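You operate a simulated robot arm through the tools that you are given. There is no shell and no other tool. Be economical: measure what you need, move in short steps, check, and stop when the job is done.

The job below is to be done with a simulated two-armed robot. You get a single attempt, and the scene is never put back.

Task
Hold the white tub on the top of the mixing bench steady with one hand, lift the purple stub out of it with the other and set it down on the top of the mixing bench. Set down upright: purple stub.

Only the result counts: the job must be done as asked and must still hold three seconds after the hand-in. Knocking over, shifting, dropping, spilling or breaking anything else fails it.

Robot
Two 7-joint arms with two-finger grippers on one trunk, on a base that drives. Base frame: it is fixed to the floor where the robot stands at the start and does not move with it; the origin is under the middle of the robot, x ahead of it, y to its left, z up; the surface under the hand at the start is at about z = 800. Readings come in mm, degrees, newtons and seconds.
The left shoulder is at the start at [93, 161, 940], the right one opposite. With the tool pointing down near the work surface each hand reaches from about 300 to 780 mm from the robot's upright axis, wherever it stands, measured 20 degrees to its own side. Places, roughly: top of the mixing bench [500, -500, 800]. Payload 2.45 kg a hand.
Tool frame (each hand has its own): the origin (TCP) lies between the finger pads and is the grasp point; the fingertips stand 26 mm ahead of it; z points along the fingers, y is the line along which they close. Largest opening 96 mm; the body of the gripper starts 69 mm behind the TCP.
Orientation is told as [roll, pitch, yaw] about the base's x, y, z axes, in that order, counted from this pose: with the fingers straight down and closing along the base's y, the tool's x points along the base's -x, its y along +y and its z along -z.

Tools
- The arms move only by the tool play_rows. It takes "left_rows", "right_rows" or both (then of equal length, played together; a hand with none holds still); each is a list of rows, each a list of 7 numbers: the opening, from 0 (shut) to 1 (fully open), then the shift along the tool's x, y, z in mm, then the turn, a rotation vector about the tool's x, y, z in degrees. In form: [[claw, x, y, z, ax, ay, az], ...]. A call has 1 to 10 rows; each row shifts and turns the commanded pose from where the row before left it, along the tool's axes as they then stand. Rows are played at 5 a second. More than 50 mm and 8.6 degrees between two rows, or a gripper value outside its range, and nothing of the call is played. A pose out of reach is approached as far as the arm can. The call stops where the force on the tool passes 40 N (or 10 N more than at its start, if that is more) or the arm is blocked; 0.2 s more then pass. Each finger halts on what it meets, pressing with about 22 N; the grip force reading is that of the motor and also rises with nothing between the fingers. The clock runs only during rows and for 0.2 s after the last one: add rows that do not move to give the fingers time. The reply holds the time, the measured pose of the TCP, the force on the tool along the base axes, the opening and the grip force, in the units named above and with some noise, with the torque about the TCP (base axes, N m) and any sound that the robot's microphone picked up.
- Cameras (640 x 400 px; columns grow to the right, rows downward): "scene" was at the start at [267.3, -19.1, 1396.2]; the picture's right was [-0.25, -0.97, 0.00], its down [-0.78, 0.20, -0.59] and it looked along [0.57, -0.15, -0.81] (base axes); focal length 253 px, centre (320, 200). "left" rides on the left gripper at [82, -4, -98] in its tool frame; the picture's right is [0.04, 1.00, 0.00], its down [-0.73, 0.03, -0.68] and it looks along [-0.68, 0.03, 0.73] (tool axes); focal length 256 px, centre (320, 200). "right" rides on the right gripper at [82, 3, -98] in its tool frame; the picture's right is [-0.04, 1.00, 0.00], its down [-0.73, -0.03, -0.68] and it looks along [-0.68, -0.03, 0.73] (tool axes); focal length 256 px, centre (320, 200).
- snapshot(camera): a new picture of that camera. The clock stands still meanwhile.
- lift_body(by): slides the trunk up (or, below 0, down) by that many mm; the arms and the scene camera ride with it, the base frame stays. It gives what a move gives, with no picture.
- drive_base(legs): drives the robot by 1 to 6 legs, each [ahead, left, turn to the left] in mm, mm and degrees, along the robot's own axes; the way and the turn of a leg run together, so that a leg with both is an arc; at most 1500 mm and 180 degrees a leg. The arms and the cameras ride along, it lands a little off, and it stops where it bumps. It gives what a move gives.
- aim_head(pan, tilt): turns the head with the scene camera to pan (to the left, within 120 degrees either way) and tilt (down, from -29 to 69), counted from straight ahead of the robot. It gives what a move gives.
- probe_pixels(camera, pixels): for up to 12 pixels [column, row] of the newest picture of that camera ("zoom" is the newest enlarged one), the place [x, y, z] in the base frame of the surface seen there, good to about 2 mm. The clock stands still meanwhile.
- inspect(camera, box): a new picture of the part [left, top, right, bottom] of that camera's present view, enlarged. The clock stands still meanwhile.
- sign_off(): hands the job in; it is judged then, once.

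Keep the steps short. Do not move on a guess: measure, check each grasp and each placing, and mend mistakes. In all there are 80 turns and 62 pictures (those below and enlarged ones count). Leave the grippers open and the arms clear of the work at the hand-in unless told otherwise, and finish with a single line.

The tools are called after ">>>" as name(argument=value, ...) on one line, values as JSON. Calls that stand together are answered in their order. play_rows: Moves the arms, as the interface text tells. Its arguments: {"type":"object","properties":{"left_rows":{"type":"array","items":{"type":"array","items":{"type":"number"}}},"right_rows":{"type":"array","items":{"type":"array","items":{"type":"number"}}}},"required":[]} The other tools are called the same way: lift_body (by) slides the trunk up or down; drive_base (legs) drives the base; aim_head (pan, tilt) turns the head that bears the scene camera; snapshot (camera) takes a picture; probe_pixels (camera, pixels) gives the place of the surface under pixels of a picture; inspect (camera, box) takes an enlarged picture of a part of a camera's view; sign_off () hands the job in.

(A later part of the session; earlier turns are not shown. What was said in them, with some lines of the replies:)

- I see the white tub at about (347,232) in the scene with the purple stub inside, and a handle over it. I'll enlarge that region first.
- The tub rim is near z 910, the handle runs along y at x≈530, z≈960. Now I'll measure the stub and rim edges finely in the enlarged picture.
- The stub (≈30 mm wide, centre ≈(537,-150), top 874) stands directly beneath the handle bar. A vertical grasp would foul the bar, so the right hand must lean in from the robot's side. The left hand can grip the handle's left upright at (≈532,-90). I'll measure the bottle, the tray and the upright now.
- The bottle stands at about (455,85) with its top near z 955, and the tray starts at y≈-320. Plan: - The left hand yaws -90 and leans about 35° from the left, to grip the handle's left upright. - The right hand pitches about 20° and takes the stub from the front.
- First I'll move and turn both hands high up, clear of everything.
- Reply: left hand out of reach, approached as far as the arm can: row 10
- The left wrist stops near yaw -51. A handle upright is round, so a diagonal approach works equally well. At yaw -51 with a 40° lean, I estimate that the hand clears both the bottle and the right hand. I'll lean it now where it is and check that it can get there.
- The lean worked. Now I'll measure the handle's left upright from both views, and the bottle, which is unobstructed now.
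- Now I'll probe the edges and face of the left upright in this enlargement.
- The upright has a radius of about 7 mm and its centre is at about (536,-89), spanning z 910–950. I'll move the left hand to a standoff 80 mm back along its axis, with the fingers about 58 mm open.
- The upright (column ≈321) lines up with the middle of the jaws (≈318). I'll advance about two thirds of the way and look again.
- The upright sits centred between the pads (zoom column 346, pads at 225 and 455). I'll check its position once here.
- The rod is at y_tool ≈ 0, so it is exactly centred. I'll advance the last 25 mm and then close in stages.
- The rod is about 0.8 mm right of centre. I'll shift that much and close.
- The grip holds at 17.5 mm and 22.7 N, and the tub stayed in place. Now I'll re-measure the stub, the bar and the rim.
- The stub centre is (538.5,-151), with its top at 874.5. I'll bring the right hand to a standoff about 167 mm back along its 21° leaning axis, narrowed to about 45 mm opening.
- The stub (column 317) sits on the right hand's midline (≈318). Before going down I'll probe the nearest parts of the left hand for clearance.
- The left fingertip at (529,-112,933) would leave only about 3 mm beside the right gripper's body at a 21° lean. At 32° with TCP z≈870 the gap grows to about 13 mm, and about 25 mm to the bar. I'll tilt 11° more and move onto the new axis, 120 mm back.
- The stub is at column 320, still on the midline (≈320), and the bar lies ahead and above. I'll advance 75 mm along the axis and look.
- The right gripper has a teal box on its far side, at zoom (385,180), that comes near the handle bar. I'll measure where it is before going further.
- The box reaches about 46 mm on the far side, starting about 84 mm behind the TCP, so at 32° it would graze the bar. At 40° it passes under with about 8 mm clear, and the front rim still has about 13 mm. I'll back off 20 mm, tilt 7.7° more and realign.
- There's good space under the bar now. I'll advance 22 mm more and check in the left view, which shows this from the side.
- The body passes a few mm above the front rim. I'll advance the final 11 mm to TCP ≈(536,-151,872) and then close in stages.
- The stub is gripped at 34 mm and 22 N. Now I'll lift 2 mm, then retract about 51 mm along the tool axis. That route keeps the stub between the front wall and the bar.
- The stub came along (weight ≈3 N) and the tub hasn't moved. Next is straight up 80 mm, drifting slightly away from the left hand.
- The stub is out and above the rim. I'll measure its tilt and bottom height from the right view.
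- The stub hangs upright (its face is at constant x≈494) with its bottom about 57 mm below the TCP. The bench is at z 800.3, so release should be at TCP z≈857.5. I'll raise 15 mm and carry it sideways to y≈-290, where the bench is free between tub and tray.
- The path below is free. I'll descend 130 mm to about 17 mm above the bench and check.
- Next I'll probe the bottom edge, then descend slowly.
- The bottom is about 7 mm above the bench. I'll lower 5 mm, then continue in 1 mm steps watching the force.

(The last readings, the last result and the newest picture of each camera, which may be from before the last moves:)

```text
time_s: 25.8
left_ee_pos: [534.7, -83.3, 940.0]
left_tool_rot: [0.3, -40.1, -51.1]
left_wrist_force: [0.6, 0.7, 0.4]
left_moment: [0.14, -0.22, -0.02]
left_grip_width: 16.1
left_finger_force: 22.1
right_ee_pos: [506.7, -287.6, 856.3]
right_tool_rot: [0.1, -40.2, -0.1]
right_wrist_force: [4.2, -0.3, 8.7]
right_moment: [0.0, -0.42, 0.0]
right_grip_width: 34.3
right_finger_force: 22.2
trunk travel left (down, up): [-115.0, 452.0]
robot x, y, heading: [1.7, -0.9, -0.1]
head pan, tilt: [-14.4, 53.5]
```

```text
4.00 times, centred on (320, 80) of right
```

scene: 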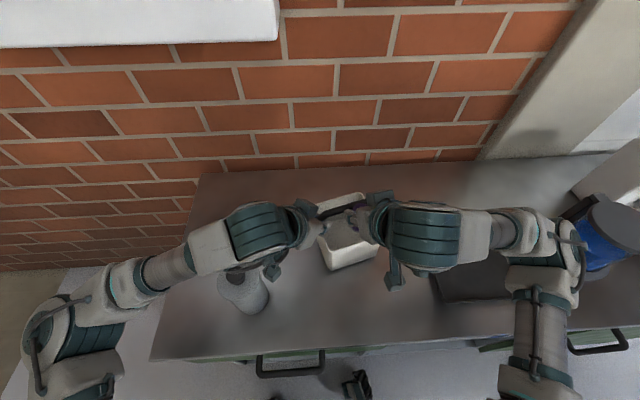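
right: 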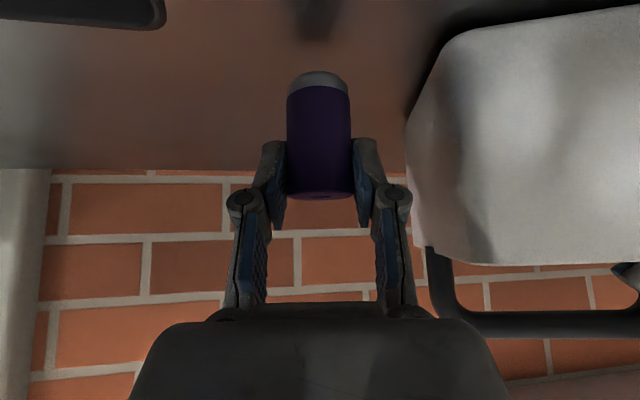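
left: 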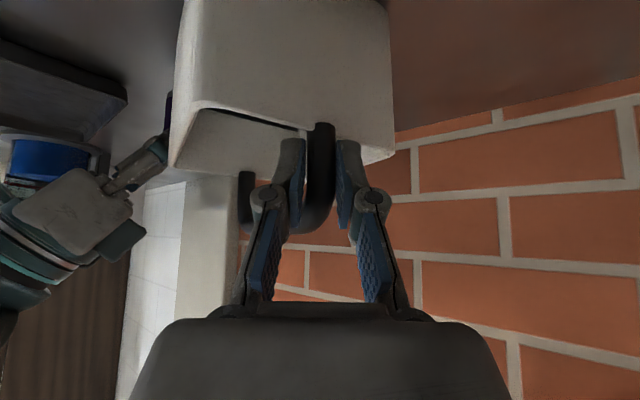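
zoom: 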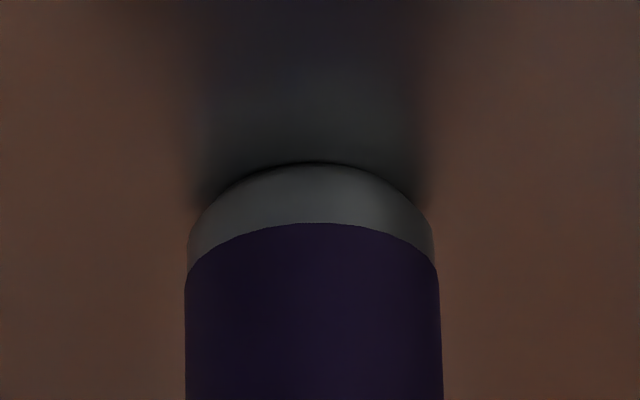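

The stub rests on the bench (upward force 8.7 N). I'll ease up 0.5 mm and open slowly.

>>> play_rows(right_rows=[[0, -0.3, 0, -0.4, 0, 0, 0], [0.34, 0, 0, 0, 0, 0, 0], [0.38, 0, 0, 0, 0, 0, 0], [0.42, 0, 0, 0, 0, 0, 0], [0.5, 0, 0, 0, 0, 0, 0], [0.55, 0, 0, 0, 0, 0, 0], [0.55, 0, 0, 0, 0, 0, 0]])

>>> snapshot(camera="right")

```text
time_s: 27.4
left_ee_pos: [533.6, -84.1, 941.5]
left_tool_rot: [0.2, -40.0, -51.1]
left_wrist_force: [0.0, 0.3, 1.2]
left_moment: [0.03, -0.23, -0.05]
left_grip_width: 16.0
left_finger_force: 21.6
right_ee_pos: [505.7, -289.6, 857.4]
right_tool_rot: [0.2, -39.8, -0.2]
right_wrist_force: [-0.6, -0.1, 0.7]
right_moment: [-0.03, 0.0, 0.04]
right_grip_width: 52.5
right_finger_force: 0.1
trunk travel left (down, up): [-115.0, 452.0]
robot x, y, heading: [-2.2, -0.1, -0.0]
head pan, tilt: [-14.4, 53.5]
```

```text
29 pictures are left
```

right: 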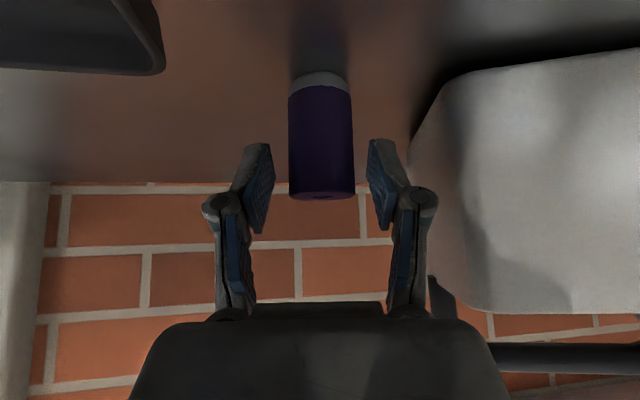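

The stub stands free between the open fingers. I'll retract the right hand straight back along its axis.

>>> play_rows(right_rows=[[0.55, 0, 0, -15, 0, 0, 0], [0.55, 0, 0, -25, 0, 0, 0], [0.55, 0, 0, -30, 0, 0, 0], [0.55, 0, 0, -30, 0, 0, 0], [0.7, -20, -10, -30, 0, 0, 0], [1, -20, -10, -30, 0, 0, 0], [1, 0, 0, 0, 0, 0, 0]])

>>> play_rows(left_rows=[[0.18, 0, 0, 0, 0, 0, 0], [0.22, 0, 0, 0, 0, 0, 0], [0.3, 0, 0, 0, 0, 0, 0], [0.45, 0, 0, 0, 0, 0, 0], [0.6, 0, 0, 0, 0, 0, 0], [0.6, 0, 0, 0, 0, 0, 0]])

>>> snapshot(camera="left")

>>> snapshot(camera="scene")

```text
time_s: 29.0
left_ee_pos: [534.7, -84.0, 941.6]
left_tool_rot: [0.3, -40.1, -51.1]
left_wrist_force: [0.0, 1.0, 1.2]
left_moment: [0.22, -0.06, 0.08]
left_grip_width: 16.3
left_finger_force: 22.1
right_ee_pos: [430.7, -309.1, 1005.1]
right_tool_rot: [0.1, -40.0, 0.0]
right_wrist_force: [-0.9, 0.1, 0.1]
right_moment: [0.01, 0.02, 0.0]
right_grip_width: 95.7
right_finger_force: 0.1
trunk travel left (down, up): [-115.0, 452.0]
robot x, y, heading: [1.5, 1.4, -0.1]
head pan, tilt: [-14.4, 53.5]
```

```text
time_s: 30.4
left_ee_pos: [534.5, -84.3, 941.7]
left_tool_rot: [0.3, -40.2, -51.1]
left_wrist_force: [-0.2, -0.1, 0.4]
left_moment: [-0.01, 0.03, -0.02]
left_grip_width: 57.7
left_finger_force: 0.0
right_ee_pos: [432.0, -310.1, 1004.3]
right_tool_rot: [0.1, -39.9, -0.1]
right_wrist_force: [-0.1, 0.5, -0.1]
right_moment: [0.0, 0.03, 0.01]
right_grip_width: 96.1
right_finger_force: 0.1
trunk travel left (down, up): [-115.0, 452.0]
robot x, y, heading: [2.3, -1.9, -0.1]
head pan, tilt: [-14.4, 53.5]
```

```text
28 pictures are left
```

left: 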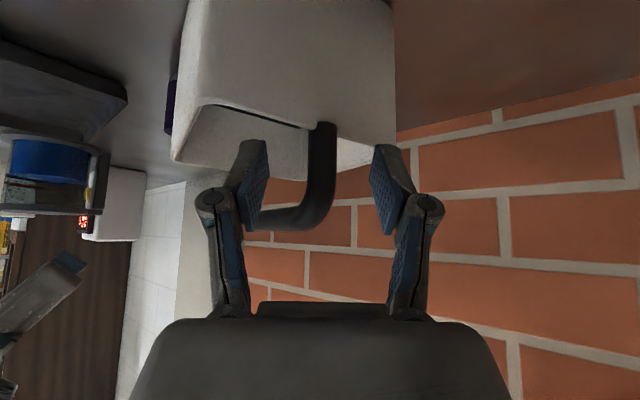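

```text
27 pictures are left
```

scene: 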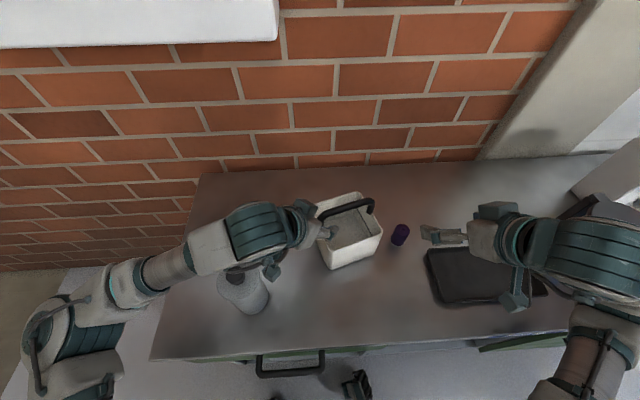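

The left hand has released the handle. I'll retract it back along its axis, the same way it came in, then up.

>>> play_rows(left_rows=[[0.6, 0, 0, -15, 0, 0, 0], [0.6, 0, 0, -25, 0, 0, 0], [0.6, 0, 0, -30, 0, 0, 0], [0.8, 0, 0, -30, 0, 0, 0], [1, -25, 0, -30, 0, 0, 0], [1, -25, 0, -25, 0, 0, 0], [1, 0, 0, 0, 0, 0, 0]])

>>> snapshot(camera="scene")

>>> inspect(camera="scene", box=[300, 180, 440, 280])

>>> probe_pixels(camera="zoom", pixels=[[466, 215], [460, 270], [455, 290], [342, 235], [110, 370], [80, 110], [330, 60], [376, 250]])

```text
time_s: 32.0
left_ee_pos: [494.7, -41.3, 1093.6]
left_tool_rot: [0.3, -40.0, -51.1]
left_wrist_force: [0.1, -0.6, 0.2]
left_moment: [0.01, -0.02, 0.01]
left_grip_width: 96.1
left_finger_force: 0.1
right_ee_pos: [432.3, -308.8, 1003.5]
right_tool_rot: [0.0, -39.9, -0.2]
right_wrist_force: [0.5, -1.0, -0.2]
right_moment: [-0.01, -0.02, 0.03]
right_grip_width: 96.2
right_finger_force: 0.1
trunk travel left (down, up): [-115.0, 452.0]
robot x, y, heading: [3.3, -0.2, -0.2]
head pan, tilt: [-14.4, 53.5]
```

```text
26 pictures are left
```

scene: 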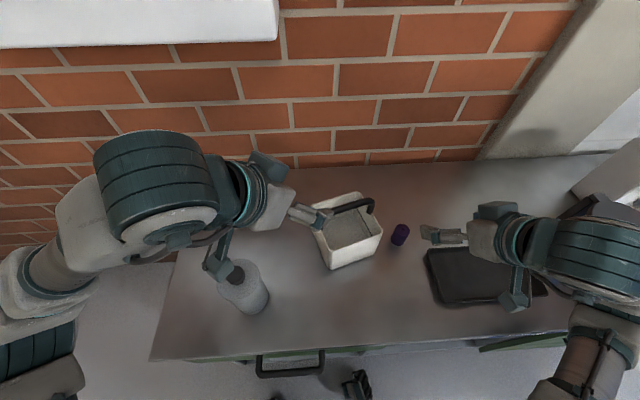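

```text
4.00 times, centred on (370, 230) of scene
```

zoom: 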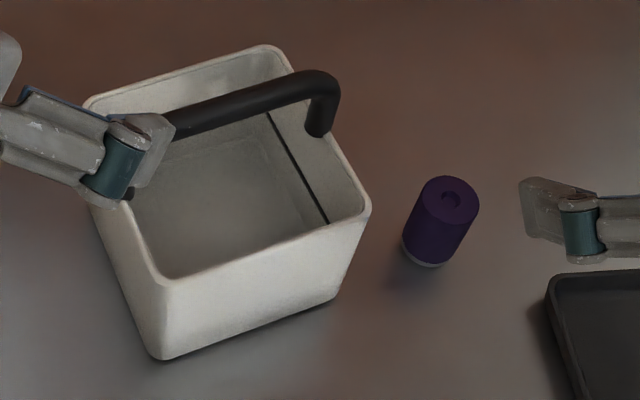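

```text
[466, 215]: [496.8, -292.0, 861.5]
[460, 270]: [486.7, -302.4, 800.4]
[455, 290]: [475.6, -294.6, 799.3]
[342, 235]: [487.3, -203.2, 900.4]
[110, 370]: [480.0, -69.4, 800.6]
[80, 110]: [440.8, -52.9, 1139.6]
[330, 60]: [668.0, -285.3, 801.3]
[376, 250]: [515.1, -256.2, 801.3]
```

The stub stands upright at (507,-288) with its top at z≈861. The tub, bottle and tray are in place, and both grippers are open and clear. I'm handing in.

>>> sign_off()

```text
The job is handed in.
```

The purple stub is out of the tub and standing upright on the bench; the tub was held steady throughout and nothing else was disturbed.
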